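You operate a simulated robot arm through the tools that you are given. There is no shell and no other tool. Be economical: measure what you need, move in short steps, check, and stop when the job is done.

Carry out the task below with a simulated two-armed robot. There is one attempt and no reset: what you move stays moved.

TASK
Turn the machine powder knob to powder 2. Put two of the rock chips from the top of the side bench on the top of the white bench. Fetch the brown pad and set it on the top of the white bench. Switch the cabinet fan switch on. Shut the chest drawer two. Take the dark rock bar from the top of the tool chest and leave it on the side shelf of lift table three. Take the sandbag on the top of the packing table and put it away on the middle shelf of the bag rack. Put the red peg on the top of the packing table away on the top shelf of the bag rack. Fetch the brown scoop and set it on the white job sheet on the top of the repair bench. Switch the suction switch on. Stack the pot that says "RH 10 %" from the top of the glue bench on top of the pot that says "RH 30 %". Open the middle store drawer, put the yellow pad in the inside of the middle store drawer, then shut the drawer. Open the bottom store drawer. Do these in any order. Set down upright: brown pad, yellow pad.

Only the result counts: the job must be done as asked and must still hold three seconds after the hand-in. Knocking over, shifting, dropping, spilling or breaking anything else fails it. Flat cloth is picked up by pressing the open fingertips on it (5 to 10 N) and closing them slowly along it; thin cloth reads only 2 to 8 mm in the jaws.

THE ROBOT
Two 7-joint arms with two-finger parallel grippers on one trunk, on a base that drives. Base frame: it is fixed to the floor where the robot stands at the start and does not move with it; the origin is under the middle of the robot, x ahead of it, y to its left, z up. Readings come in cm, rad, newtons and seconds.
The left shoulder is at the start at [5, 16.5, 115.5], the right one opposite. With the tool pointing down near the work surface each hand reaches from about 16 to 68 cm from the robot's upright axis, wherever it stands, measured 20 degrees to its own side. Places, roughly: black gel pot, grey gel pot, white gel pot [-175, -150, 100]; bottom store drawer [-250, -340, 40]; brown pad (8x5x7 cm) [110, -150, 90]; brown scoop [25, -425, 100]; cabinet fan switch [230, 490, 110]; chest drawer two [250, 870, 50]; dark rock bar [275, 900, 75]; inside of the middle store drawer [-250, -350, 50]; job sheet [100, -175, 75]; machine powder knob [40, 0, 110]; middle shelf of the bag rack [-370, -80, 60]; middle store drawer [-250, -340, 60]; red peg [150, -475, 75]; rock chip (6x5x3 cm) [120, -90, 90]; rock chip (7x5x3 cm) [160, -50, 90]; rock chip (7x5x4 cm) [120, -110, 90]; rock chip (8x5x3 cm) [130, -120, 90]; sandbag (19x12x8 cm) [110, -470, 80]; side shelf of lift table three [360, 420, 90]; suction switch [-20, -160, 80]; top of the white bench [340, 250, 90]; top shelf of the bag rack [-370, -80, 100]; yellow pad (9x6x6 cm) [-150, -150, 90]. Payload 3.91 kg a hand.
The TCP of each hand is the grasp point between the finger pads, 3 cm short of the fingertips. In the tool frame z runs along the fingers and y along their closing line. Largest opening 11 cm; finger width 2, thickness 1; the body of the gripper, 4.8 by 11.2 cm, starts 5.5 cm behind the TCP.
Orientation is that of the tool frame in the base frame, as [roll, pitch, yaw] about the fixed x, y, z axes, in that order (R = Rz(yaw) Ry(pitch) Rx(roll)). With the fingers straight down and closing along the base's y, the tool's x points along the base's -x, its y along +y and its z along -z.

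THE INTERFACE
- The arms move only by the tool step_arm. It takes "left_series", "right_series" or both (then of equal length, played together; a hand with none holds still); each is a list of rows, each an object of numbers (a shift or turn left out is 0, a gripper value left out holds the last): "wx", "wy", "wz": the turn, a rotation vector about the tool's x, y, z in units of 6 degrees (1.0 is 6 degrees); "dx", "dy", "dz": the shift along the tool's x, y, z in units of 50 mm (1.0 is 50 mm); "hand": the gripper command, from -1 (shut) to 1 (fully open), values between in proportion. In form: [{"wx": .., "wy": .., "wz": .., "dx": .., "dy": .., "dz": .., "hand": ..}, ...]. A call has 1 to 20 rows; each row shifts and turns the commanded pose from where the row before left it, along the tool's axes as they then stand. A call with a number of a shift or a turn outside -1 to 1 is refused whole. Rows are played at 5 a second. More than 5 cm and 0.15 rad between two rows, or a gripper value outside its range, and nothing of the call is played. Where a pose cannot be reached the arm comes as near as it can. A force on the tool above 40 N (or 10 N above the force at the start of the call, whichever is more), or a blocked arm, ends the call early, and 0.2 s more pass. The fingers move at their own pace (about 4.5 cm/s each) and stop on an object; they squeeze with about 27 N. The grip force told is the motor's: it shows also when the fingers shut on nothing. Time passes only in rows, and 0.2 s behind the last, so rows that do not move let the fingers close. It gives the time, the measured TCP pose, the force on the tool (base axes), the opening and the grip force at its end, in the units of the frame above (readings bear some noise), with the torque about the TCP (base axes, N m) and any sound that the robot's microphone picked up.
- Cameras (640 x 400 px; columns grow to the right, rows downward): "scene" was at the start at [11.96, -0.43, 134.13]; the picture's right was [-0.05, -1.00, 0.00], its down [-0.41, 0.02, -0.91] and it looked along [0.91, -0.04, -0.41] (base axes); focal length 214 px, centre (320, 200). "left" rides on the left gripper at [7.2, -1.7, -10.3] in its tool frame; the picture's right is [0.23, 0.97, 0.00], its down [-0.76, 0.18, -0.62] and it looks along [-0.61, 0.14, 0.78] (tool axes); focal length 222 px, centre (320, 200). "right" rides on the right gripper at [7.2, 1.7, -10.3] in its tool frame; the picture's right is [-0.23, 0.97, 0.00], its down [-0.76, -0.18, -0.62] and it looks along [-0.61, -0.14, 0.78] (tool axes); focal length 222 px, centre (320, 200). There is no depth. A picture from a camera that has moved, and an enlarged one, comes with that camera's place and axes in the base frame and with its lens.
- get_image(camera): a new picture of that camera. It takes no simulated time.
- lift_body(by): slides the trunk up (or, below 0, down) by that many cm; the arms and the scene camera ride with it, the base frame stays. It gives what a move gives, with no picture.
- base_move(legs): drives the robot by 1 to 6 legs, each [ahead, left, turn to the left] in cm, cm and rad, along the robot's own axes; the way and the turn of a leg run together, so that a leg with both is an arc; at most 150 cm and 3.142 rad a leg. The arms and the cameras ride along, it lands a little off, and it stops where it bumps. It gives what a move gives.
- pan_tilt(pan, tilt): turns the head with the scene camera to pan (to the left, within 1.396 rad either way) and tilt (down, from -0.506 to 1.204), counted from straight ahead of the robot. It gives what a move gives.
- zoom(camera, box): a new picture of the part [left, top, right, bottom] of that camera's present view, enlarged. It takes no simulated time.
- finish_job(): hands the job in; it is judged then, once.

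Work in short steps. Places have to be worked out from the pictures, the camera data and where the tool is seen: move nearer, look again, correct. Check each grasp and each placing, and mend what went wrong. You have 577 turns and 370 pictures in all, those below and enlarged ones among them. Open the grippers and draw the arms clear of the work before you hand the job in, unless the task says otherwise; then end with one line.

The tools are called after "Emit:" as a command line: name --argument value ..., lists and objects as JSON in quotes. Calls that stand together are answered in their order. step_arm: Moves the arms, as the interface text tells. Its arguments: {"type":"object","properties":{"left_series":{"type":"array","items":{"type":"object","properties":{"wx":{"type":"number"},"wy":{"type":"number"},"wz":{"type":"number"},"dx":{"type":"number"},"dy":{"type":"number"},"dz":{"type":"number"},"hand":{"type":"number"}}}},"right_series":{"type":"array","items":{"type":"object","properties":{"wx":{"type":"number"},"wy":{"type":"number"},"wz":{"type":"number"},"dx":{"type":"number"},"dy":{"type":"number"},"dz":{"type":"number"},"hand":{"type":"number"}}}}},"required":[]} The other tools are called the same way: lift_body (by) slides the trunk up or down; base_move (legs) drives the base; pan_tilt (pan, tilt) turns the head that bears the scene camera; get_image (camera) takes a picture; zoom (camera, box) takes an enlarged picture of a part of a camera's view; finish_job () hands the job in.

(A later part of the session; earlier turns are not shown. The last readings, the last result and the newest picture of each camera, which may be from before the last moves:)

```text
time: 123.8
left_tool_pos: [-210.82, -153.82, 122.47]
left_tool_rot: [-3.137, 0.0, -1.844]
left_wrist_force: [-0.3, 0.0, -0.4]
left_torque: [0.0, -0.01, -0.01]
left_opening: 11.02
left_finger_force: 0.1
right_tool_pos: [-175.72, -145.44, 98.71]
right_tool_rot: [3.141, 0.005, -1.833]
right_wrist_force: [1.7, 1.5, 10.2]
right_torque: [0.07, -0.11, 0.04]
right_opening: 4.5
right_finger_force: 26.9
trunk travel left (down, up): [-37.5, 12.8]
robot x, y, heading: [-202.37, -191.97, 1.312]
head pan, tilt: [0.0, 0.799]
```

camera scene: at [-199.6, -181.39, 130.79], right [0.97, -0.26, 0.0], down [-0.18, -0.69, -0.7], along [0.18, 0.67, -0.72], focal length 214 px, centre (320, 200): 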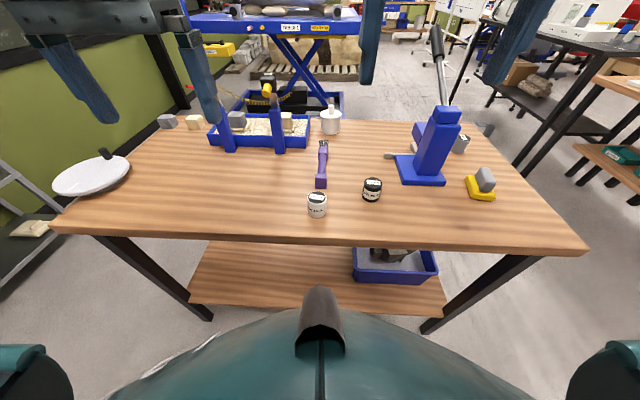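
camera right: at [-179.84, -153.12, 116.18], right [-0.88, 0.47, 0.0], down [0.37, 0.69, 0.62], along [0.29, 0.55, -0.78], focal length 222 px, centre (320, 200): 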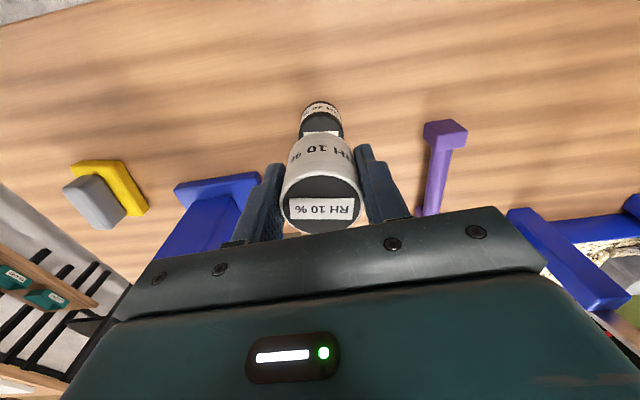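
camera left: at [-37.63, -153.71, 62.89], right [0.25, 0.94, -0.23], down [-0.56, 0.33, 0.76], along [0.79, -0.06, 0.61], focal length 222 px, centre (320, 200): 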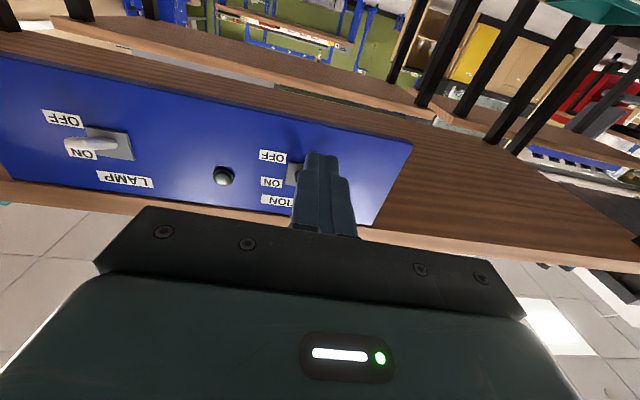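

Contact at 10 N. Easing 1 mm, releasing and rising.

Emit:
step_arm --right_series '[{"dz": -0.02}, {"hand": 0}, {}, {}, {"dz": -0.5}, {"dz": -0.7}, {"dz": -0.8}, {"dz": -0.8}]'

Emit:
get_image --camera "scene"

Emit:
get_image --camera "right"

```text
time: 125.5
left_tool_pos: [-210.71, -153.76, 122.35]
left_tool_rot: [-3.137, 0.001, -1.845]
left_wrist_force: [-0.6, -0.3, -0.6]
left_torque: [-0.01, -0.03, 0.01]
left_opening: 10.97
left_finger_force: 0.0
right_tool_pos: [-175.66, -145.68, 112.68]
right_tool_rot: [3.141, -0.001, -1.83]
right_wrist_force: [-1.3, -0.8, 0.6]
right_torque: [-0.02, -0.05, 0.02]
right_opening: 5.5
right_finger_force: 0.1
trunk travel left (down, up): [-37.5, 12.8]
robot x, y, heading: [-201.93, -192.07, 1.311]
head pan, tilt: [0.0, 0.799]
```

```text
311 pictures are left
camera scene: at [-199.65, -181.41, 130.78], right [0.97, -0.26, 0.0], down [-0.18, -0.69, -0.7], along [0.18, 0.67, -0.72], focal length 214 px, centre (320, 200)
```

scene: 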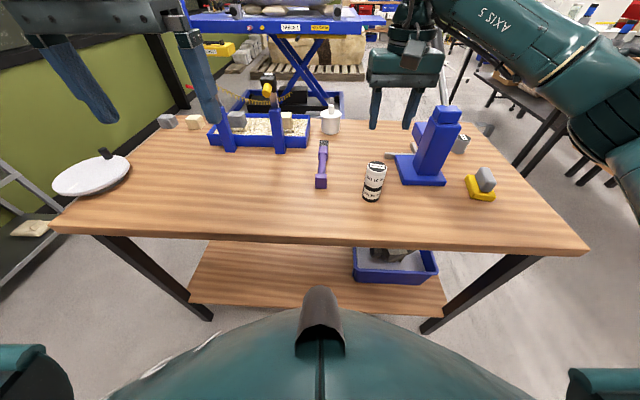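

```text
310 pictures are left
camera right: at [-179.11, -152.14, 123.08], right [-0.88, 0.47, 0.0], down [0.37, 0.69, 0.62], along [0.29, 0.55, -0.78], focal length 222 px, centre (320, 200)
```

right: 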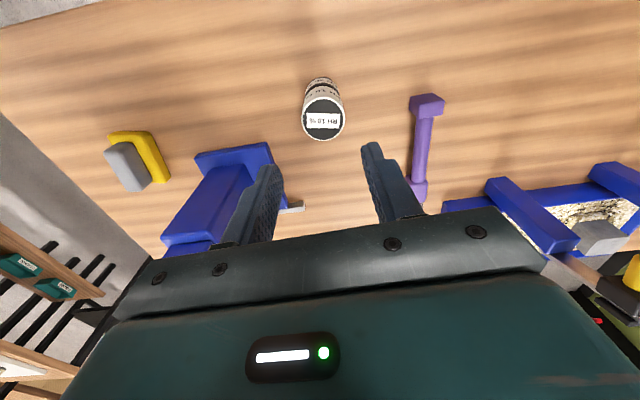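

Stack done. Next the yellow pad with its grey grip. Retracting the right hand up and back, then strafing right 28 cm.

Emit:
step_arm --right_series '[{"dz": -0.9}, {"dz": -0.9}, {"dz": -0.8, "dx": 0.5}, {"dx": 0.9}, {"dx": 0.9}, {"dx": 0.7}]'

Emit:
base_move --legs '[[0, -28, 0]]'

Emit:
get_image --camera "scene"

Emit:
get_image --camera "right"

```text
time: 127.0
left_tool_pos: [-210.82, -153.84, 122.32]
left_tool_rot: [-3.136, -0.001, -1.845]
left_wrist_force: [0.1, -0.2, 0.2]
left_torque: [0.0, 0.04, 0.02]
left_opening: 11.03
left_finger_force: 0.1
right_tool_pos: [-179.88, -159.93, 125.75]
right_tool_rot: [-3.142, 0.002, -1.832]
right_wrist_force: [0.4, -0.4, 0.8]
right_torque: [0.01, 0.01, 0.01]
right_opening: 5.5
right_finger_force: 0.0
trunk travel left (down, up): [-37.5, 12.8]
robot x, y, heading: [-202.46, -191.73, 1.309]
head pan, tilt: [0.0, 0.799]
```

```text
time: 128.9
left_tool_pos: [-183.49, -161.09, 122.39]
left_tool_rot: [-3.137, 0.001, -1.844]
left_wrist_force: [-0.2, 0.9, 0.5]
left_torque: [0.02, 0.05, 0.01]
left_opening: 10.98
left_finger_force: 0.0
right_tool_pos: [-152.58, -167.09, 125.75]
right_tool_rot: [3.141, -0.002, -1.829]
right_wrist_force: [0.1, 0.7, 0.3]
right_torque: [0.02, 0.01, -0.05]
right_opening: 5.49
right_finger_force: 0.1
trunk travel left (down, up): [-37.5, 12.8]
robot x, y, heading: [-174.62, -199.68, 1.314]
head pan, tilt: [0.0, 0.799]
```

```text
309 pictures are left
camera scene: at [-172.26, -188.65, 130.78], right [0.97, -0.26, 0.0], down [-0.18, -0.69, -0.7], along [0.18, 0.67, -0.72], focal length 214 px, centre (320, 200)
```

scene: 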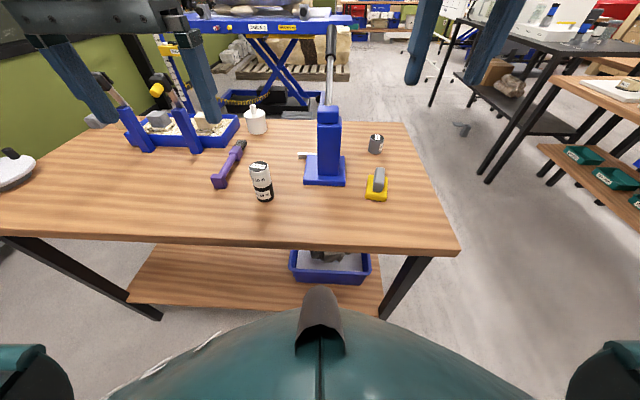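

```text
308 pictures are left
camera right: at [-156.07, -173.58, 136.03], right [-0.88, 0.47, 0.0], down [0.37, 0.69, 0.62], along [0.29, 0.55, -0.78], focal length 222 px, centre (320, 200)
```

right: 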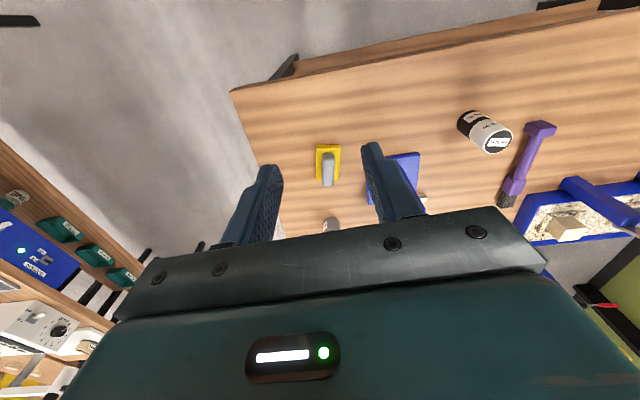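

Yellow pad grip ≈(-146,-151.2,94). Moving the right hand above it (z 108) and looking.

Emit:
step_arm --right_series '[{"dx": -0.56, "dy": -0.09, "dz": 0.6, "hand": 0.4}, {"dx": -0.56, "dy": -0.09, "dz": 0.6}, {"dx": -0.56, "dy": -0.09, "dz": 0.6}, {"dx": -0.56, "dy": -0.09, "dz": 0.6}, {"dx": -0.56, "dy": -0.08, "dz": 0.6}, {"dx": -0.56, "dy": -0.08, "dz": 0.6}]'

Emit:
get_image --camera "right"

```text
time: 130.3
left_tool_pos: [-183.42, -160.99, 122.37]
left_tool_rot: [-3.137, -0.002, -1.844]
left_wrist_force: [0.1, -0.1, -0.1]
left_torque: [0.03, -0.02, 0.02]
left_opening: 11.01
left_finger_force: 0.0
right_tool_pos: [-145.45, -151.3, 107.87]
right_tool_rot: [3.14, 0.002, -1.831]
right_wrist_force: [-0.1, 0.7, 0.7]
right_torque: [-0.02, 0.06, -0.01]
right_opening: 7.7
right_finger_force: 0.1
trunk travel left (down, up): [-37.5, 12.8]
robot x, y, heading: [-175.06, -198.87, 1.316]
head pan, tilt: [0.0, 0.799]
```

```text
307 pictures are left
camera right: at [-148.97, -157.81, 118.2], right [-0.88, 0.47, 0.0], down [0.37, 0.69, 0.62], along [0.29, 0.55, -0.78], focal length 222 px, centre (320, 200)
```

right: 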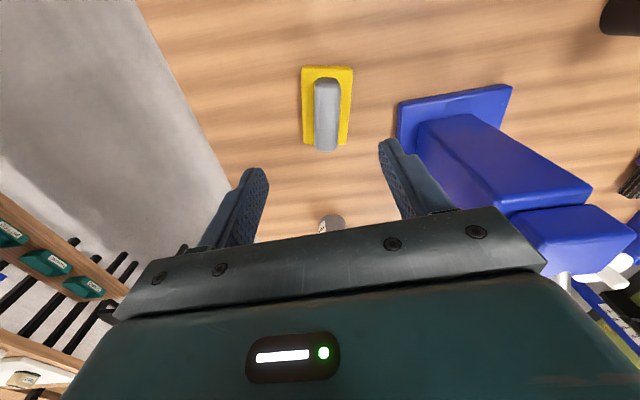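

Aligned with the grip; shifting 0.75 cm in +y, descending to TCP z 95.6, and closing.

Emit:
step_arm --right_series '[{"dy": 0.15, "dx": 0.03, "dz": 0.5}, {"dz": 0.6}, {"dz": 0.6}, {"dz": 0.55}, {}]'

Emit:
get_image --camera "right"

Emit:
zoom --camera "scene" --box '[330, 110, 430, 210]'

```text
time: 131.5
left_tool_pos: [-183.52, -161.03, 122.32]
left_tool_rot: [-3.137, 0.0, -1.843]
left_wrist_force: [-0.2, 0.8, -0.2]
left_torque: [-0.04, 0.01, -0.02]
left_opening: 11.0
left_finger_force: 0.1
right_tool_pos: [-146.75, -151.15, 96.6]
right_tool_rot: [-3.139, 0.001, -1.829]
right_wrist_force: [0.0, 0.6, 0.6]
right_torque: [0.03, 0.02, 0.0]
right_opening: 7.7
right_finger_force: 0.1
trunk travel left (down, up): [-37.5, 12.8]
robot x, y, heading: [-175.15, -199.24, 1.315]
head pan, tilt: [0.0, 0.799]
```

```text
306 pictures are left
camera right: at [-150.21, -157.6, 107.0], right [-0.88, 0.47, 0.0], down [0.37, 0.69, 0.62], along [0.29, 0.55, -0.78], focal length 222 px, centre (320, 200)
```

right: 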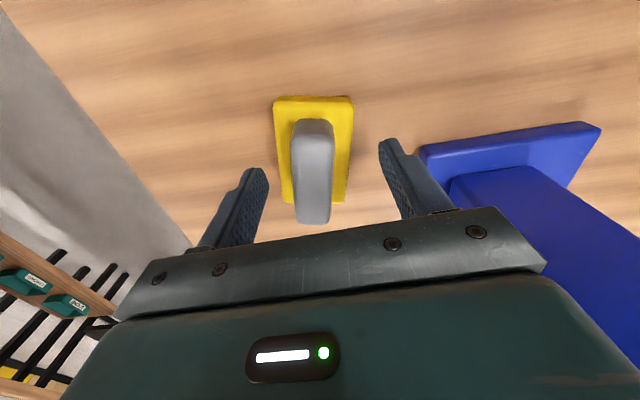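

```text
4.00 times, centred on (380, 160) of scene
camera zoom: at [-172.33, -188.65, 130.78], right [0.97, -0.26, 0.0], down [-0.18, -0.69, -0.7], along [0.18, 0.67, -0.72], focal length 858 px, centre (80, 360)
```

zoom: 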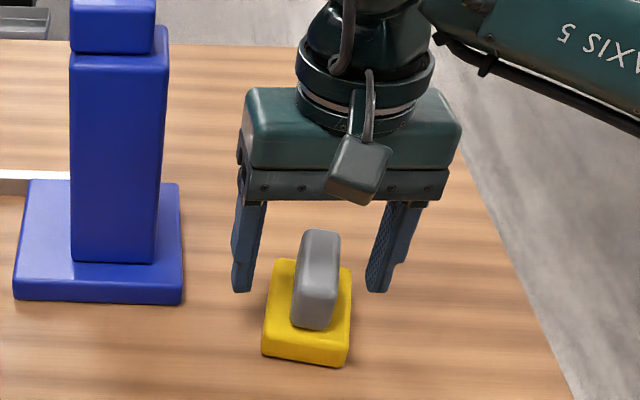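

Shifting 0.5 cm toward me, lowering 0.8 cm, closing on the grip.

Emit:
step_arm --right_series '[{"dx": 0.1, "dy": -0.04, "dz": 0.16}, {"hand": -1}, {}, {}, {}]'

Emit:
get_image --camera "right"

```text
time: 132.7
left_tool_pos: [-183.57, -161.09, 122.4]
left_tool_rot: [-3.136, 0.0, -1.846]
left_wrist_force: [-0.1, 0.2, -0.1]
left_torque: [0.01, 0.0, -0.01]
left_opening: 11.02
left_finger_force: 0.0
right_tool_pos: [-146.44, -151.78, 95.88]
right_tool_rot: [3.141, -0.001, -1.829]
right_wrist_force: [0.9, 0.6, -0.3]
right_torque: [-0.07, 0.0, 0.03]
right_opening: 2.53
right_finger_force: 27.1
trunk travel left (down, up): [-37.5, 12.8]
robot x, y, heading: [-175.1, -199.15, 1.306]
head pan, tilt: [0.0, 0.799]
```

```text
304 pictures are left
camera right: at [-149.97, -158.24, 106.15], right [-0.88, 0.47, 0.0], down [0.37, 0.69, 0.62], along [0.29, 0.55, -0.78], focal length 222 px, centre (320, 200)
```

right: 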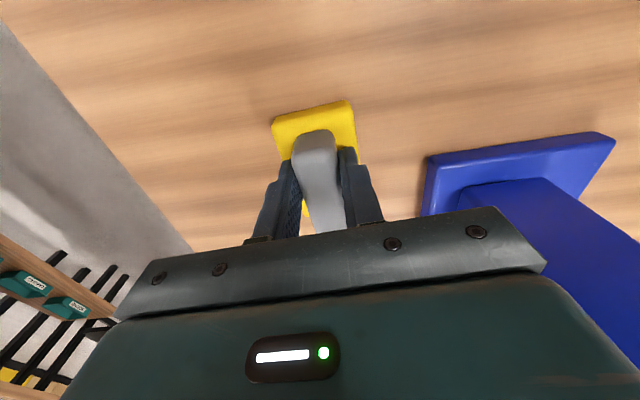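

Gripped (2.5 cm). Lifting and retracting.

Emit:
step_arm --right_series '[{"dz": -0.6}, {"dz": -0.9}, {"dz": -0.9}, {"dz": -0.9}, {"dz": -0.9, "dx": 0.3}, {"dx": 0.9}, {"dx": 0.9}, {"dx": 0.6}]'

Emit:
get_image --camera "right"

Emit:
get_image --camera "scene"

```text
time: 134.5
left_tool_pos: [-183.56, -160.97, 122.3]
left_tool_rot: [-3.135, 0.001, -1.843]
left_wrist_force: [0.6, 0.9, 1.2]
left_torque: [0.01, -0.03, 0.0]
left_opening: 11.0
left_finger_force: 0.1
right_tool_pos: [-149.79, -164.9, 117.21]
right_tool_rot: [-3.14, 0.001, -1.831]
right_wrist_force: [-0.6, -0.2, -1.4]
right_torque: [0.03, 0.01, 0.0]
right_opening: 2.52
right_finger_force: 27.0
trunk travel left (down, up): [-37.5, 12.8]
robot x, y, heading: [-175.05, -199.4, 1.312]
head pan, tilt: [0.0, 0.799]
```

```text
303 pictures are left
camera right: at [-153.33, -171.41, 127.44], right [-0.88, 0.47, 0.0], down [0.37, 0.69, 0.62], along [0.29, 0.55, -0.78], focal length 222 px, centre (320, 200)
```

right: 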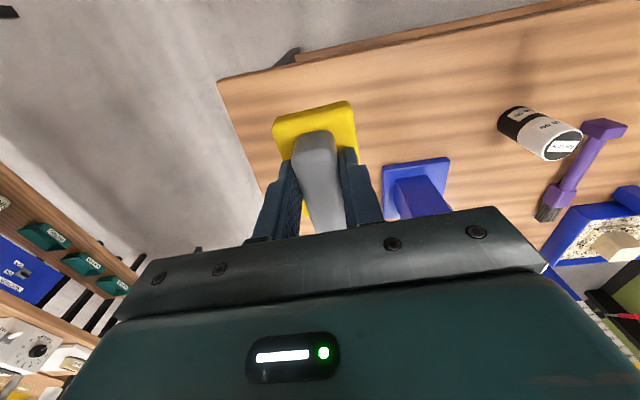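

```text
302 pictures are left
camera scene: at [-172.31, -188.66, 130.78], right [0.97, -0.26, 0.0], down [-0.18, -0.69, -0.7], along [0.18, 0.67, -0.72], focal length 214 px, centre (320, 200)
```

scene: 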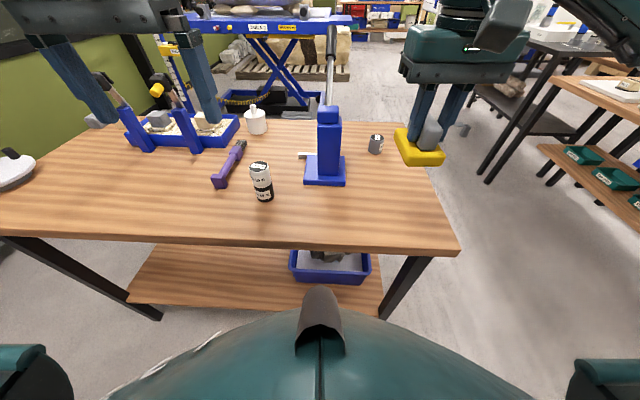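

Pad held. Backing off and turning to face the store drawers.

Emit:
base_move --legs '[[-25, 0, 0], [0, 0, -2.88], [0, -50, 0]]'

Emit:
pan_tilt --pan 0 --tilt 0.5

Emit:
get_image --camera "scene"

```text
time: 145.8
left_tool_pos: [-215.53, -256.17, 122.21]
left_tool_rot: [-3.136, -0.001, 1.478]
left_wrist_force: [-0.2, 0.0, 0.4]
left_torque: [-0.01, -0.01, 0.03]
left_opening: 11.0
left_finger_force: 0.0
right_tool_pos: [-249.32, -258.41, 117.11]
right_tool_rot: [3.141, 0.001, 1.493]
right_wrist_force: [0.3, 0.1, -0.6]
right_torque: [-0.01, 0.0, 0.05]
right_opening: 2.52
right_finger_force: 26.9
trunk travel left (down, up): [-37.5, 12.8]
robot x, y, heading: [-230.96, -219.99, -1.648]
head pan, tilt: [0.0, 0.799]
```

```text
time: 146.6
left_tool_pos: [-215.53, -256.16, 122.41]
left_tool_rot: [-3.137, 0.0, 1.479]
left_wrist_force: [-0.1, 0.0, 0.2]
left_torque: [0.01, -0.03, 0.03]
left_opening: 10.97
left_finger_force: 0.0
right_tool_pos: [-249.41, -258.35, 117.21]
right_tool_rot: [3.142, 0.0, 1.492]
right_wrist_force: [0.0, -0.1, -0.1]
right_torque: [-0.04, 0.0, 0.01]
right_opening: 2.55
right_finger_force: 26.9
trunk travel left (down, up): [-37.5, 12.8]
robot x, y, heading: [-230.63, -220.24, -1.651]
head pan, tilt: [0.0, 0.499]
```

```text
301 pictures are left
camera scene: at [-231.95, -232.04, 133.37], right [-1.0, 0.08, 0.0], down [0.04, 0.48, -0.88], along [-0.07, -0.87, -0.48], focal length 214 px, centre (320, 200)
```

scene: 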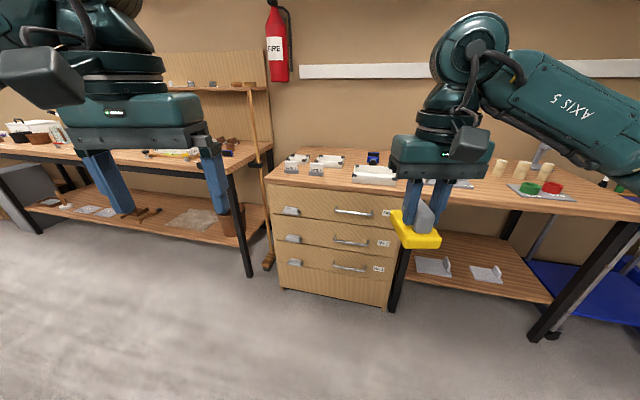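

Zooming on the drawer unit.

Emit:
zoom --camera "scene" --box '[250, 140, 430, 320]'

```text
2.22 times, centred on (340, 230) of scene
camera zoom: at [-231.95, -232.04, 133.37], right [-1.0, 0.08, 0.0], down [0.04, 0.48, -0.88], along [-0.07, -0.87, -0.48], focal length 477 px, centre (276, 133)
```

zoom: 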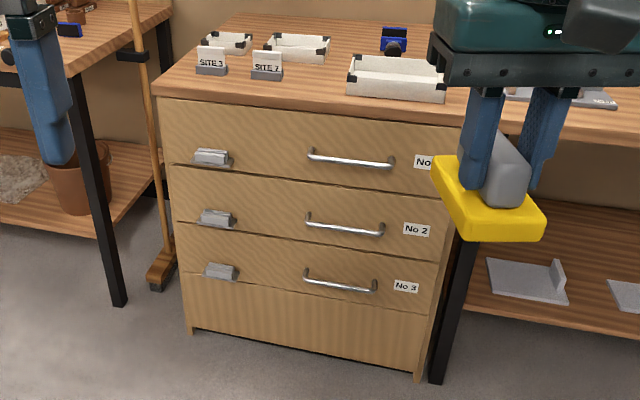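

Middle drawer = "No 2" with a bar handle at ≈(-257,-329,51); cabinet face yawed, facing (0.30,0.95). I turn/drive in line with it, then point the left hand forward with the jaws vertical.

Emit:
base_move --legs '[[0, 0, -0.224], [25, -2.5, 0]]'

Emit:
step_arm --left_series '[{"dx": -0.9, "hand": 0}, {"dx": -0.9}, {"dx": -0.9}, {"wy": -1}, {"wy": -1}, {"wy": -1}, {"wy": -1}, {"wy": -1}, {"wy": -1}, {"wy": -1}, {"wy": -1}, {"wy": -1}, {"wy": -1}, {"wy": -1}, {"wy": -1}, {"wy": -1}, {"wy": -1}, {"wy": -1}]'

Emit:
step_arm --left_series '[{"wz": -1}, {"wz": -1}, {"wz": -1}, {"wz": -1}, {"wz": -1}, {"wz": -1}, {"wz": -1}, {"wz": -1}, {"wz": -1}, {"wz": -1}, {"wz": -1}, {"wz": -1}, {"wz": -1}, {"wz": -1}, {"wz": -1}]'

Emit:
get_image --camera "scene"

```text
time: 149.2
left_tool_pos: [-233.92, -282.15, 122.33]
left_tool_rot: [-3.136, -0.002, 1.252]
left_wrist_force: [-0.1, 0.3, -0.4]
left_torque: [-0.01, 0.03, -0.01]
left_opening: 11.0
left_finger_force: 0.1
right_tool_pos: [-267.33, -276.77, 117.0]
right_tool_rot: [3.142, 0.0, 1.266]
right_wrist_force: [0.0, -0.4, -1.0]
right_torque: [0.0, -0.05, 0.01]
right_opening: 2.51
right_finger_force: 26.8
trunk travel left (down, up): [-37.5, 12.8]
robot x, y, heading: [-240.4, -244.03, -1.876]
head pan, tilt: [0.0, 0.499]
```

```text
time: 153.0
left_tool_pos: [-238.04, -294.64, 122.41]
left_tool_rot: [-0.99, 1.565, -2.878]
left_wrist_force: [-0.2, 0.9, -0.3]
left_torque: [-0.01, -0.02, -0.02]
left_opening: 5.48
left_finger_force: 0.0
right_tool_pos: [-267.4, -276.54, 117.16]
right_tool_rot: [3.14, 0.002, 1.267]
right_wrist_force: [-0.7, 0.7, -0.7]
right_torque: [-0.02, -0.05, 0.01]
right_opening: 2.53
right_finger_force: 27.1
trunk travel left (down, up): [-37.5, 12.8]
robot x, y, heading: [-240.39, -243.51, -1.877]
head pan, tilt: [0.0, 0.499]
```

```text
time: 156.2
left_tool_pos: [-238.13, -294.81, 122.31]
left_tool_rot: [-1.57, -0.007, 2.827]
left_wrist_force: [0.1, -0.3, 0.3]
left_torque: [0.05, 0.05, 0.0]
left_opening: 5.5
left_finger_force: 0.0
right_tool_pos: [-267.25, -276.75, 117.15]
right_tool_rot: [-3.141, -0.001, 1.267]
right_wrist_force: [-0.5, 0.3, -0.1]
right_torque: [0.04, -0.01, -0.02]
right_opening: 2.56
right_finger_force: 26.7
trunk travel left (down, up): [-37.5, 12.8]
robot x, y, heading: [-240.68, -243.42, -1.875]
head pan, tilt: [0.0, 0.499]
```

```text
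299 pictures are left
camera scene: at [-244.5, -254.9, 133.38], right [-0.95, 0.3, 0.0], down [0.14, 0.46, -0.88], along [-0.26, -0.84, -0.48], focal length 214 px, centre (320, 200)
```

scene: 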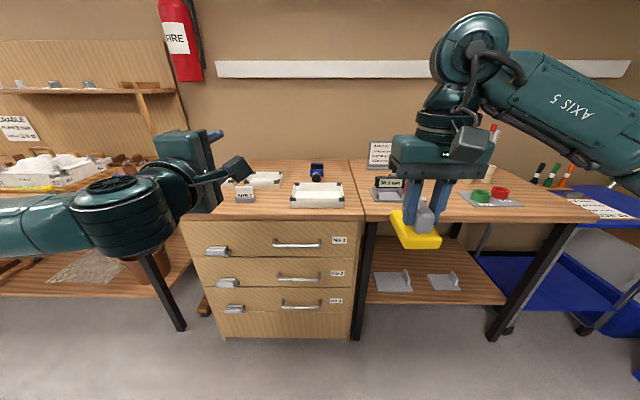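

Triangulated: middle handle ≈(-255.5,-319,59.4), bottom ≈z 40.5. Lowering trunk and arm to the middle-handle height.

Emit:
lift_body --by -37.4

Emit:
step_arm --left_series '[{"dx": 0.27, "dy": 0.73, "dz": 0.1}, {"dx": 0.27, "dy": 0.73, "dz": 0.1}, {"dx": 0.27, "dy": 0.73, "dz": 0.1}, {"dx": 0.27, "dy": 0.73, "dz": 0.1}, {"dx": 0.27, "dy": 0.73, "dz": 0.1}, {"dx": 0.27, "dy": 0.73, "dz": 0.1}, {"dx": 0.27, "dy": 0.73, "dz": 0.1}]'

Emit:
get_image --camera "left"

Emit:
get_image --camera "scene"

```text
time: 159.9
left_tool_pos: [-238.05, -294.94, 84.89]
left_tool_rot: [-1.572, -0.005, 2.824]
left_wrist_force: [0.1, 0.1, -0.2]
left_torque: [0.02, 0.01, 0.01]
left_opening: 5.49
left_finger_force: 0.0
right_tool_pos: [-267.37, -276.7, 79.63]
right_tool_rot: [3.141, 0.001, 1.267]
right_wrist_force: [0.0, -0.2, -0.5]
right_torque: [0.04, -0.01, 0.04]
right_opening: 2.53
right_finger_force: 26.7
trunk travel left (down, up): [-0.1, 50.2]
robot x, y, heading: [-240.97, -243.22, -1.873]
head pan, tilt: [0.0, 0.499]
```

```text
time: 161.5
left_tool_pos: [-249.33, -292.56, 64.47]
left_tool_rot: [-1.573, -0.006, 2.829]
left_wrist_force: [0.0, -1.2, 0.1]
left_torque: [0.0, 0.02, -0.01]
left_opening: 5.48
left_finger_force: 0.1
left hand out of reach, approached as far as the arm can: row 1, 2, 3, 4, 5, 6, 7
right_tool_pos: [-267.31, -276.75, 79.77]
right_tool_rot: [3.14, 0.003, 1.266]
right_wrist_force: [0.1, -0.9, -0.2]
right_torque: [0.01, -0.03, -0.04]
right_opening: 2.54
right_finger_force: 26.7
trunk travel left (down, up): [-0.1, 50.2]
robot x, y, heading: [-240.66, -243.52, -1.877]
head pan, tilt: [0.0, 0.499]
```

```text
298 pictures are left
camera left: at [-252.98, -280.43, 66.16], right [-0.22, 0.07, -0.97], down [0.92, 0.36, -0.18], along [0.34, -0.93, -0.15], focal length 222 px, centre (320, 200)
```

left: 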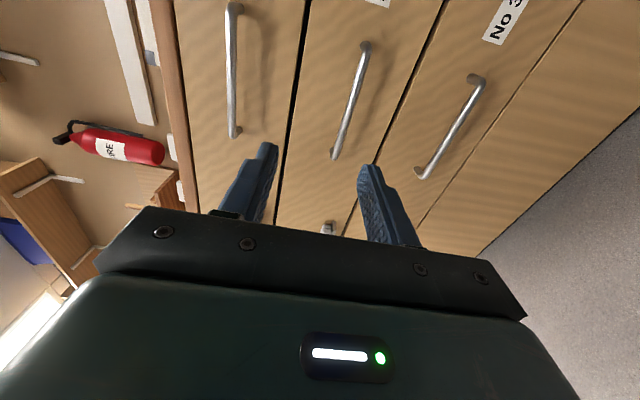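

```text
297 pictures are left
camera scene: at [-244.49, -254.89, 95.98], right [-0.95, 0.3, 0.0], down [0.14, 0.46, -0.88], along [-0.26, -0.84, -0.48], focal length 214 px, centre (320, 200)
```

scene: 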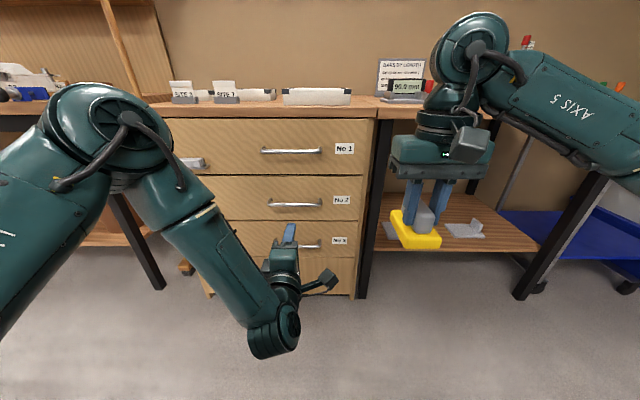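

Handle is ~27 cm ahead and 5 cm lower. Trying forward and down.

Emit:
step_arm --left_series '[{"dz": 0.7}, {"dz": 0.7}, {"dz": 0.4, "dy": 0.4}, {"dz": 0.2, "dy": 0.4}, {"dy": 0.2}]'

Emit:
get_image --camera "left"

```text
time: 162.7
left_tool_pos: [-256.16, -299.51, 62.25]
left_tool_rot: [-1.573, -0.006, 2.829]
left_wrist_force: [-0.8, -0.7, -0.4]
left_torque: [-0.01, 0.02, 0.0]
left_opening: 5.5
left_finger_force: 0.1
left hand out of reach, approached as far as the arm can: row 1, 2, 3, 4, 5
right_tool_pos: [-267.3, -276.66, 79.71]
right_tool_rot: [-3.142, 0.002, 1.267]
right_wrist_force: [-0.7, 0.1, -1.2]
right_torque: [0.04, 0.0, -0.02]
right_opening: 2.53
right_finger_force: 26.3
trunk travel left (down, up): [-0.1, 50.2]
robot x, y, heading: [-241.08, -243.25, -1.873]
head pan, tilt: [0.0, 0.499]
```

```text
296 pictures are left
camera left: at [-259.78, -287.37, 64.02], right [-0.22, 0.07, -0.97], down [0.92, 0.36, -0.18], along [0.34, -0.93, -0.15], focal length 222 px, centre (320, 200)
```

left: 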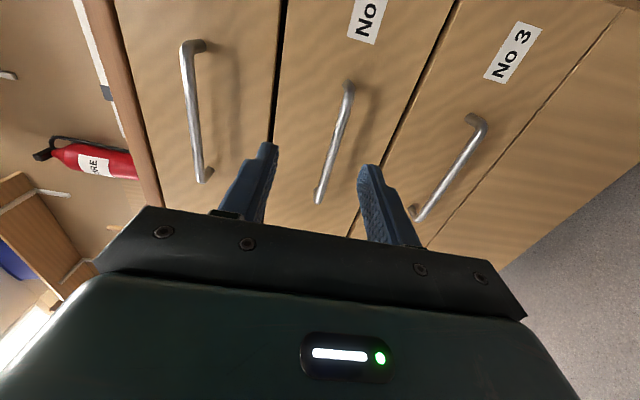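

The arm stops at a wrist limit; tilting the hand ~24° downward should free it.

Emit:
step_arm --left_series '[{"wx": -1}, {"wx": -1}, {"wx": -1}, {"wx": -1}, {"dx": -0.5}, {"dx": -0.4, "dy": 0.3}, {"dy": 0.3}]'

Emit:
get_image --camera "left"

Emit:
get_image --camera "scene"

```text
time: 164.3
left_tool_pos: [-251.61, -299.6, 59.26]
left_tool_rot: [-1.991, -0.005, 2.825]
left_wrist_force: [0.1, -0.3, 0.3]
left_torque: [0.01, -0.04, 0.01]
left_opening: 5.51
left_finger_force: 0.0
right_tool_pos: [-267.39, -276.72, 79.73]
right_tool_rot: [3.141, 0.001, 1.267]
right_wrist_force: [-0.3, -0.5, -1.5]
right_torque: [0.03, -0.03, -0.01]
right_opening: 2.55
right_finger_force: 26.8
trunk travel left (down, up): [-0.1, 50.2]
robot x, y, heading: [-240.63, -243.24, -1.877]
head pan, tilt: [0.0, 0.499]
```

```text
295 pictures are left
camera left: at [-255.69, -288.92, 65.11], right [-0.1, 0.45, -0.89], down [0.92, 0.37, 0.09], along [0.37, -0.81, -0.45], focal length 222 px, centre (320, 200)
```

left: 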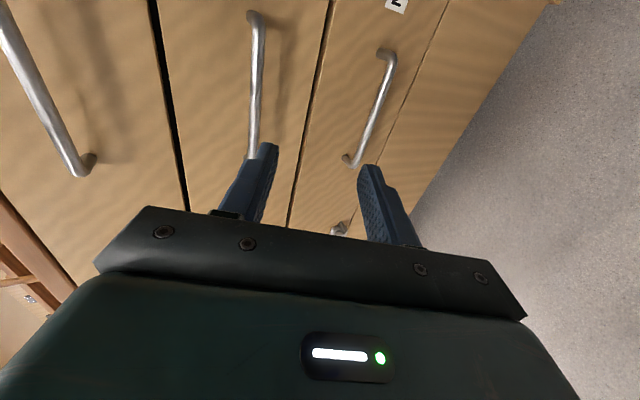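

```text
294 pictures are left
camera scene: at [-244.5, -254.89, 95.98], right [-0.95, 0.3, 0.0], down [0.14, 0.46, -0.88], along [-0.26, -0.84, -0.48], focal length 214 px, centre (320, 200)
```

scene: 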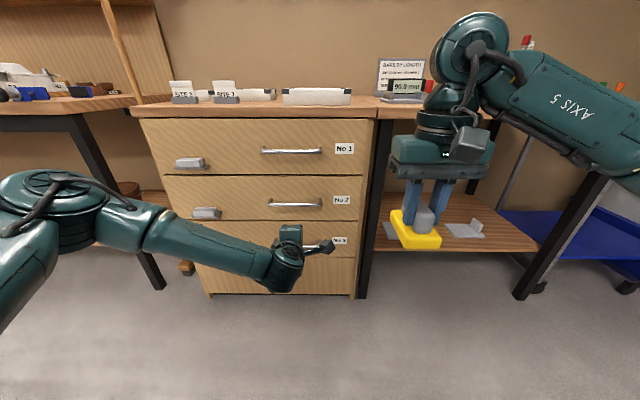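

Arm is free now. Drive 12 cm ahead and 2 cm left, then look again.

Emit:
base_move --legs '[[12, 2, 0]]'

Emit:
get_image --camera "left"

Emit:
zoom --camera "scene" --box '[180, 140, 400, 300]'

```text
time: 165.5
left_tool_pos: [-253.38, -311.89, 59.29]
left_tool_rot: [-1.989, -0.006, 2.821]
left_wrist_force: [0.7, 0.4, 0.3]
left_torque: [-0.03, -0.01, -0.04]
left_opening: 5.51
left_finger_force: 0.0
right_tool_pos: [-268.97, -288.91, 79.82]
right_tool_rot: [-3.14, 0.001, 1.265]
right_wrist_force: [0.5, -0.2, -1.1]
right_torque: [0.02, -0.01, -0.01]
right_opening: 2.55
right_finger_force: 27.3
trunk travel left (down, up): [-0.1, 50.2]
robot x, y, heading: [-242.58, -255.63, -1.876]
head pan, tilt: [0.0, 0.499]
```

```text
293 pictures are left
camera left: at [-257.51, -301.18, 65.11], right [-0.1, 0.45, -0.89], down [0.92, 0.37, 0.09], along [0.37, -0.81, -0.45], focal length 222 px, centre (320, 200)
```

left: 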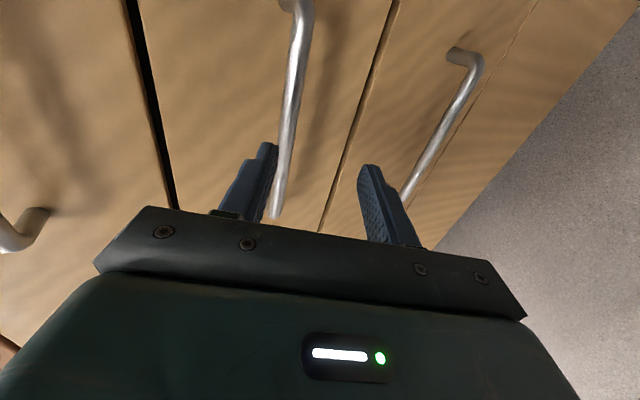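

```text
2.50 times, centred on (290, 220) of scene
camera zoom: at [-246.25, -267.17, 95.98], right [-0.95, 0.3, 0.0], down [0.14, 0.46, -0.88], along [-0.26, -0.84, -0.48], focal length 536 px, centre (395, 150)
```

zoom: 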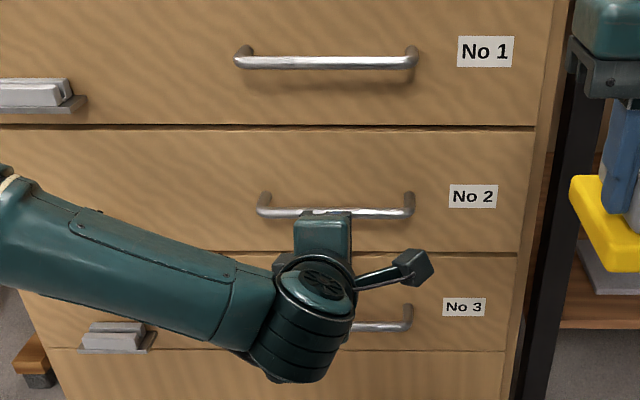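

Lateral alignment is good; the bar is ~3.2 cm toward tool -y and 7–11 cm ahead. Moving in.

Emit:
step_arm --left_series '[{"dy": -0.32}, {"dy": -0.32}, {"dz": 0.3}, {"dz": 0.3}]'

Emit:
get_image --camera "left"

```text
time: 166.5
left_tool_pos: [-254.57, -315.53, 60.88]
left_tool_rot: [-1.991, -0.006, 2.823]
left_wrist_force: [0.0, -0.5, 0.1]
left_torque: [0.01, -0.02, 0.0]
left_opening: 5.51
left_finger_force: 0.1
right_tool_pos: [-269.03, -288.88, 79.75]
right_tool_rot: [-3.141, 0.002, 1.266]
right_wrist_force: [0.0, -0.2, -0.8]
right_torque: [-0.03, 0.01, 0.04]
right_opening: 2.55
right_finger_force: 26.8
trunk travel left (down, up): [-0.1, 50.2]
robot x, y, heading: [-242.29, -255.45, -1.883]
head pan, tilt: [0.0, 0.499]
```

```text
291 pictures are left
camera left: at [-258.72, -304.94, 66.69], right [-0.1, 0.45, -0.89], down [0.92, 0.37, 0.09], along [0.37, -0.81, -0.45], focal length 222 px, centre (320, 200)
```

left: 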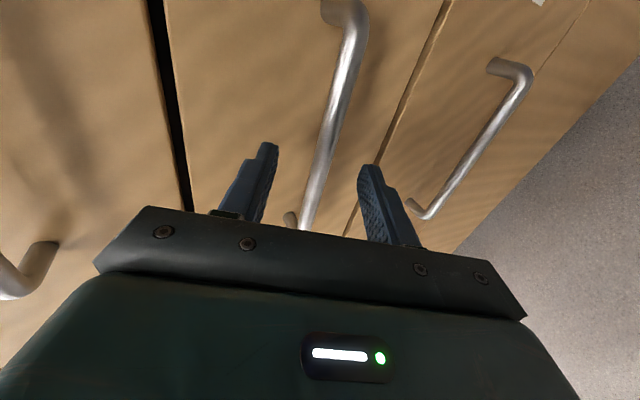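

Bar centred between fingers ~4 cm ahead. Advancing 2.7 cm and closing.

Emit:
step_arm --left_series '[{"dz": 0.27}, {"dz": 0.27}, {"hand": -1}, {}, {}, {}]'

Emit:
get_image --camera "left"

```text
time: 167.9
left_tool_pos: [-255.58, -317.7, 59.55]
left_tool_rot: [-1.999, -0.004, 2.821]
left_wrist_force: [5.1, 12.9, -12.5]
left_torque: [0.24, -0.2, -0.03]
left_opening: 1.34
left_finger_force: 45.2
right_tool_pos: [-269.12, -289.06, 79.63]
right_tool_rot: [-3.14, -0.001, 1.266]
right_wrist_force: [0.3, 0.1, -1.6]
right_torque: [0.02, -0.02, -0.03]
right_opening: 2.53
right_finger_force: 26.3
trunk travel left (down, up): [-0.1, 50.2]
robot x, y, heading: [-242.16, -256.01, -1.874]
head pan, tilt: [0.0, 0.499]
```

```text
290 pictures are left
camera left: at [-259.61, -307.18, 65.36], right [-0.09, 0.46, -0.89], down [0.92, 0.37, 0.09], along [0.37, -0.81, -0.46], focal length 222 px, centre (320, 200)
```

left: 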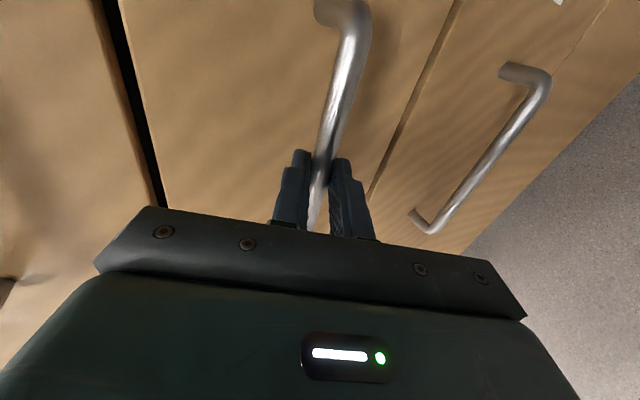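

Bar gripped (1.3 cm). Pulling with the base, 12 cm first.

Emit:
base_move --legs '[[-12, 0, 0]]'

Emit:
get_image --camera "scene"

```text
time: 169.2
left_tool_pos: [-251.89, -306.28, 59.53]
left_tool_rot: [-1.996, -0.003, 2.826]
left_wrist_force: [-0.1, 0.2, -20.1]
left_torque: [0.4, 0.08, -0.78]
left_opening: 1.34
left_finger_force: 45.0
right_tool_pos: [-265.46, -277.54, 79.68]
right_tool_rot: [-3.141, -0.002, 1.267]
right_wrist_force: [0.4, -0.7, -0.7]
right_torque: [-0.02, -0.05, 0.03]
right_opening: 2.56
right_finger_force: 26.4
trunk travel left (down, up): [-0.1, 50.2]
robot x, y, heading: [-238.83, -244.13, -1.873]
head pan, tilt: [0.0, 0.499]
```

```text
289 pictures are left
camera scene: at [-242.62, -255.71, 95.95], right [-0.95, 0.3, 0.0], down [0.14, 0.46, -0.88], along [-0.26, -0.84, -0.48], focal length 214 px, centre (320, 200)
```

scene: 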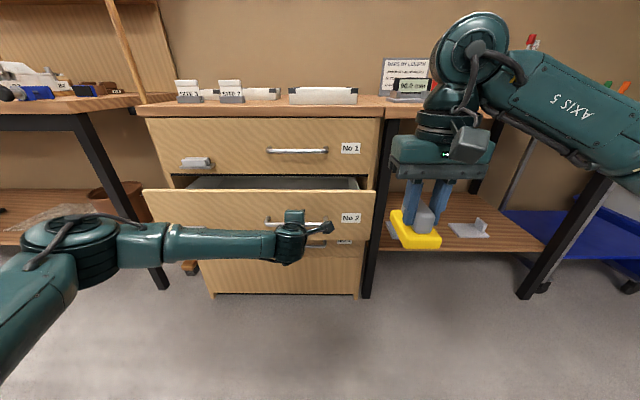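

The drawer slides. Pulling 14 cm more.

Emit:
base_move --legs '[[-14, 0, 0]]'

Emit:
lift_body --by 0

Emit:
get_image --camera "scene"

```text
time: 170.5
left_tool_pos: [-247.46, -292.89, 59.5]
left_tool_rot: [-1.998, -0.003, 2.827]
left_wrist_force: [-0.8, 1.6, -9.1]
left_torque: [0.25, 0.13, -0.86]
left_opening: 1.39
left_finger_force: 45.5
right_tool_pos: [-261.18, -264.06, 79.67]
right_tool_rot: [-3.142, 0.001, 1.272]
right_wrist_force: [0.2, -0.5, -1.0]
right_torque: [0.02, 0.01, 0.01]
right_opening: 2.51
right_finger_force: 27.0
trunk travel left (down, up): [-0.1, 50.2]
robot x, y, heading: [-234.46, -230.86, -1.873]
head pan, tilt: [0.0, 0.499]
```

```text
time: 171.0
left_tool_pos: [-247.36, -292.76, 59.5]
left_tool_rot: [-1.998, -0.004, 2.827]
left_wrist_force: [0.7, 1.3, -3.3]
left_torque: [0.04, -0.09, -0.15]
left_opening: 1.37
left_finger_force: 45.2
right_tool_pos: [-261.12, -263.99, 79.64]
right_tool_rot: [3.141, -0.001, 1.271]
right_wrist_force: [0.2, 0.3, 0.6]
right_torque: [0.01, 0.0, 0.05]
right_opening: 2.56
right_finger_force: 26.7
trunk travel left (down, up): [-0.1, 50.2]
robot x, y, heading: [-234.68, -230.89, -1.87]
head pan, tilt: [0.0, 0.499]
```

```text
288 pictures are left
camera scene: at [-238.39, -242.2, 95.98], right [-0.96, 0.3, 0.0], down [0.14, 0.46, -0.88], along [-0.26, -0.84, -0.48], focal length 214 px, centre (320, 200)
```

scene: 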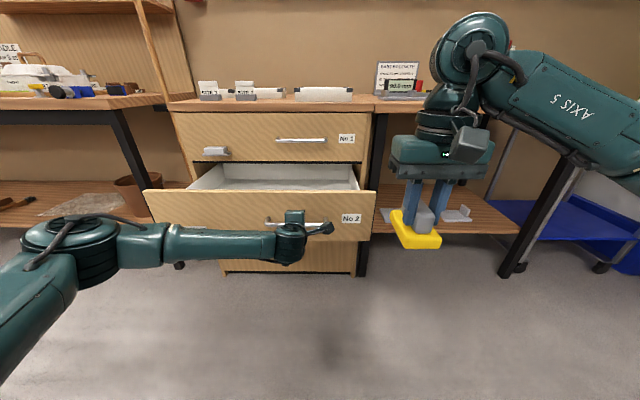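

Open 26 cm, interior empty. Releasing the left hand, backing it off and raising.

Emit:
step_arm --left_series '[{"hand": 0}, {}, {}, {"dz": -0.7}, {"dz": -0.8}, {"dz": -0.8}, {"dz": -0.6}]'

Emit:
lift_body --by 20

Emit:
step_arm --left_series '[{"dy": -0.7}, {"dy": -0.7}, {"dy": -0.7}, {"dx": -0.6}, {"dx": -0.6}]'

Emit:
get_image --camera "scene"

```text
time: 172.6
left_tool_pos: [-243.49, -280.4, 65.75]
left_tool_rot: [-1.997, -0.003, 2.828]
left_wrist_force: [-0.6, -0.6, -0.4]
left_torque: [0.01, 0.01, -0.03]
left_opening: 5.49
left_finger_force: 0.0
right_tool_pos: [-261.07, -264.04, 79.67]
right_tool_rot: [3.14, 0.0, 1.269]
right_wrist_force: [-0.2, 0.0, -0.8]
right_torque: [0.02, -0.02, 0.01]
right_opening: 2.55
right_finger_force: 27.0
trunk travel left (down, up): [-0.1, 50.2]
robot x, y, heading: [-234.57, -230.85, -1.867]
head pan, tilt: [0.0, 0.499]
```

```text
time: 174.8
left_tool_pos: [-243.48, -280.52, 85.84]
left_tool_rot: [-1.998, -0.003, 2.828]
left_wrist_force: [-0.1, -0.3, -0.1]
left_torque: [0.03, 0.02, -0.04]
left_opening: 5.5
left_finger_force: 0.0
right_tool_pos: [-261.19, -263.97, 99.65]
right_tool_rot: [-3.141, 0.001, 1.272]
right_wrist_force: [0.3, 0.9, -0.6]
right_torque: [0.0, -0.01, -0.02]
right_opening: 2.53
right_finger_force: 26.7
trunk travel left (down, up): [-20.1, 30.2]
robot x, y, heading: [-234.86, -230.99, -1.871]
head pan, tilt: [0.0, 0.499]
```

```text
time: 176.0
left_tool_pos: [-238.98, -286.48, 95.51]
left_tool_rot: [-1.997, -0.003, 2.828]
left_wrist_force: [0.1, 0.4, -0.4]
left_torque: [0.01, 0.01, -0.02]
left_opening: 5.5
left_finger_force: 0.1
right_tool_pos: [-261.09, -264.06, 99.67]
right_tool_rot: [-3.139, -0.001, 1.27]
right_wrist_force: [0.6, -0.3, -0.2]
right_torque: [0.03, 0.01, 0.01]
right_opening: 2.54
right_finger_force: 26.9
trunk travel left (down, up): [-20.1, 30.2]
robot x, y, heading: [-234.72, -230.66, -1.87]
head pan, tilt: [0.0, 0.499]
```

```text
287 pictures are left
camera scene: at [-238.36, -242.18, 115.98], right [-0.96, 0.3, 0.0], down [0.14, 0.46, -0.88], along [-0.26, -0.84, -0.48], focal length 214 px, centre (320, 200)
```

scene: 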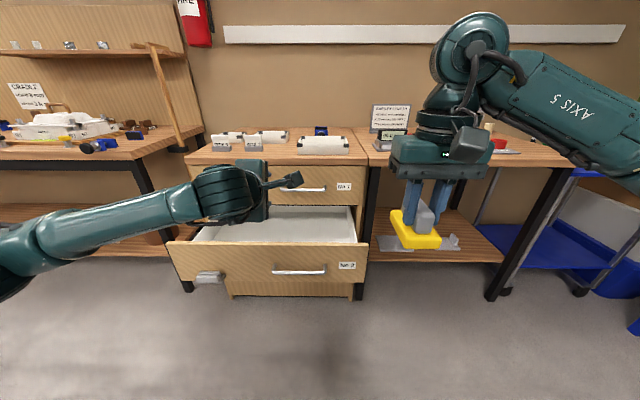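

Pulling the left hand back out of the way, then driving forward 22 cm so the right hand can reach over the drawer.

Emit:
step_arm --left_series '[{"dz": -0.8}, {"dz": -0.8}, {"dz": -0.8}, {"dz": -0.8}]'

Emit:
base_move --legs '[[22, 4, 0]]'

Emit:
pan_tilt --pan 0 --tilt 0.85

Emit:
get_image --camera "scene"

```text
time: 177.0
left_tool_pos: [-234.2, -272.59, 102.23]
left_tool_rot: [-1.996, -0.003, 2.827]
left_wrist_force: [-0.1, -0.7, 0.3]
left_torque: [-0.01, -0.01, -0.01]
left_opening: 5.48
left_finger_force: 0.0
right_tool_pos: [-261.03, -263.93, 99.72]
right_tool_rot: [-3.14, 0.001, 1.271]
right_wrist_force: [0.5, -0.3, -1.7]
right_torque: [-0.02, 0.0, -0.01]
right_opening: 2.58
right_finger_force: 27.5
trunk travel left (down, up): [-20.1, 30.2]
robot x, y, heading: [-234.81, -230.87, -1.869]
head pan, tilt: [0.0, 0.499]
```

```text
time: 178.6
left_tool_pos: [-236.37, -294.09, 102.02]
left_tool_rot: [-1.996, -0.003, 2.831]
left_wrist_force: [0.5, -0.5, -0.4]
left_torque: [-0.03, 0.04, 0.01]
left_opening: 5.51
left_finger_force: 0.0
right_tool_pos: [-263.62, -285.6, 99.61]
right_tool_rot: [3.14, -0.001, 1.274]
right_wrist_force: [0.7, -0.4, -1.2]
right_torque: [0.06, -0.02, -0.02]
right_opening: 2.53
right_finger_force: 27.0
trunk travel left (down, up): [-20.1, 30.2]
robot x, y, heading: [-236.8, -252.06, -1.868]
head pan, tilt: [0.0, 0.499]
```

```text
time: 179.5
left_tool_pos: [-236.5, -293.95, 102.06]
left_tool_rot: [-1.997, -0.004, 2.831]
left_wrist_force: [0.7, 0.4, 0.5]
left_torque: [0.0, 0.02, -0.01]
left_opening: 5.5
left_finger_force: 0.1
right_tool_pos: [-263.43, -285.51, 99.76]
right_tool_rot: [3.14, 0.001, 1.272]
right_wrist_force: [-0.2, -0.4, -1.0]
right_torque: [0.01, 0.01, 0.04]
right_opening: 2.55
right_finger_force: 26.6
trunk travel left (down, up): [-20.1, 30.2]
robot x, y, heading: [-237.1, -252.29, -1.867]
head pan, tilt: [0.0, 0.85]
```

```text
286 pictures are left
camera scene: at [-240.41, -262.43, 112.98], right [-0.96, 0.29, 0.0], down [0.22, 0.72, -0.66], along [-0.19, -0.63, -0.75], focal length 214 px, centre (320, 200)
```

scene: 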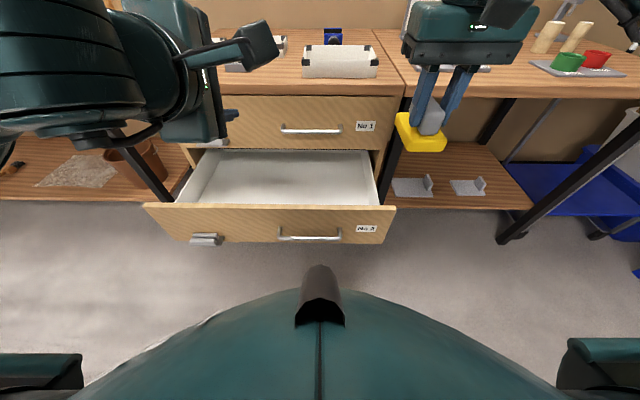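

Drawer interior is clear. Moving the right hand with the pad above the drawer (left hand slightly aside).

Emit:
step_arm --right_series '[{"dx": -0.62, "dy": 0.57, "dz": 0.2}, {"dx": -0.62, "dy": 0.57, "dz": 0.2}, {"dx": -0.62, "dy": 0.57, "dz": 0.2}, {"dx": -0.62, "dy": 0.57, "dz": 0.2}, {"dx": -0.62, "dy": 0.57, "dz": 0.2}, {"dx": -0.62, "dy": 0.57, "dz": 0.2}]' --left_series '[{"dx": -0.6}, {"dx": -0.6}, {}, {}, {}, {}]'

Emit:
get_image --camera "scene"

Emit:
get_image --camera "right"

```text
time: 180.9
left_tool_pos: [-231.2, -296.81, 102.77]
left_tool_rot: [-1.999, -0.003, 2.831]
left_wrist_force: [0.7, -1.0, 0.3]
left_torque: [0.02, 0.01, 0.0]
left_opening: 5.51
left_finger_force: 0.1
left hand out of reach, approached as far as the arm can: row 1, 2
right_tool_pos: [-252.33, -308.31, 93.77]
right_tool_rot: [3.141, 0.002, 1.275]
right_wrist_force: [0.5, -0.1, -0.6]
right_torque: [0.0, -0.03, -0.03]
right_opening: 2.55
right_finger_force: 26.5
trunk travel left (down, up): [-20.1, 30.2]
robot x, y, heading: [-237.04, -252.39, -1.866]
head pan, tilt: [0.0, 0.85]
```

```text
285 pictures are left
camera scene: at [-240.36, -262.44, 112.98], right [-0.96, 0.29, 0.0], down [0.22, 0.72, -0.66], along [-0.19, -0.63, -0.75], focal length 214 px, centre (320, 200)
```

scene: 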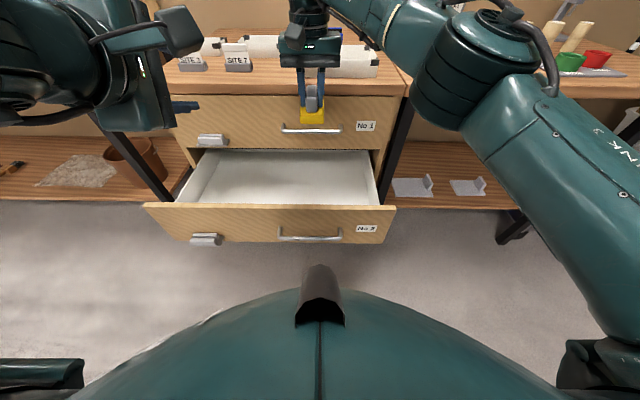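

```text
284 pictures are left
camera right: at [-248.6, -301.8, 104.05], right [0.87, -0.5, 0.0], down [-0.39, -0.68, 0.63], along [-0.31, -0.54, -0.78], focal length 222 px, centre (320, 200)
```

right: 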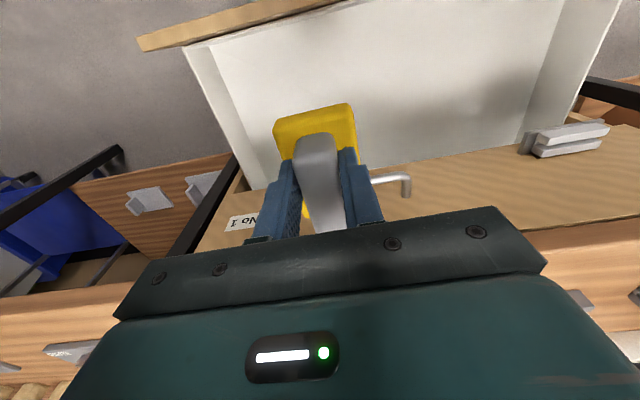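

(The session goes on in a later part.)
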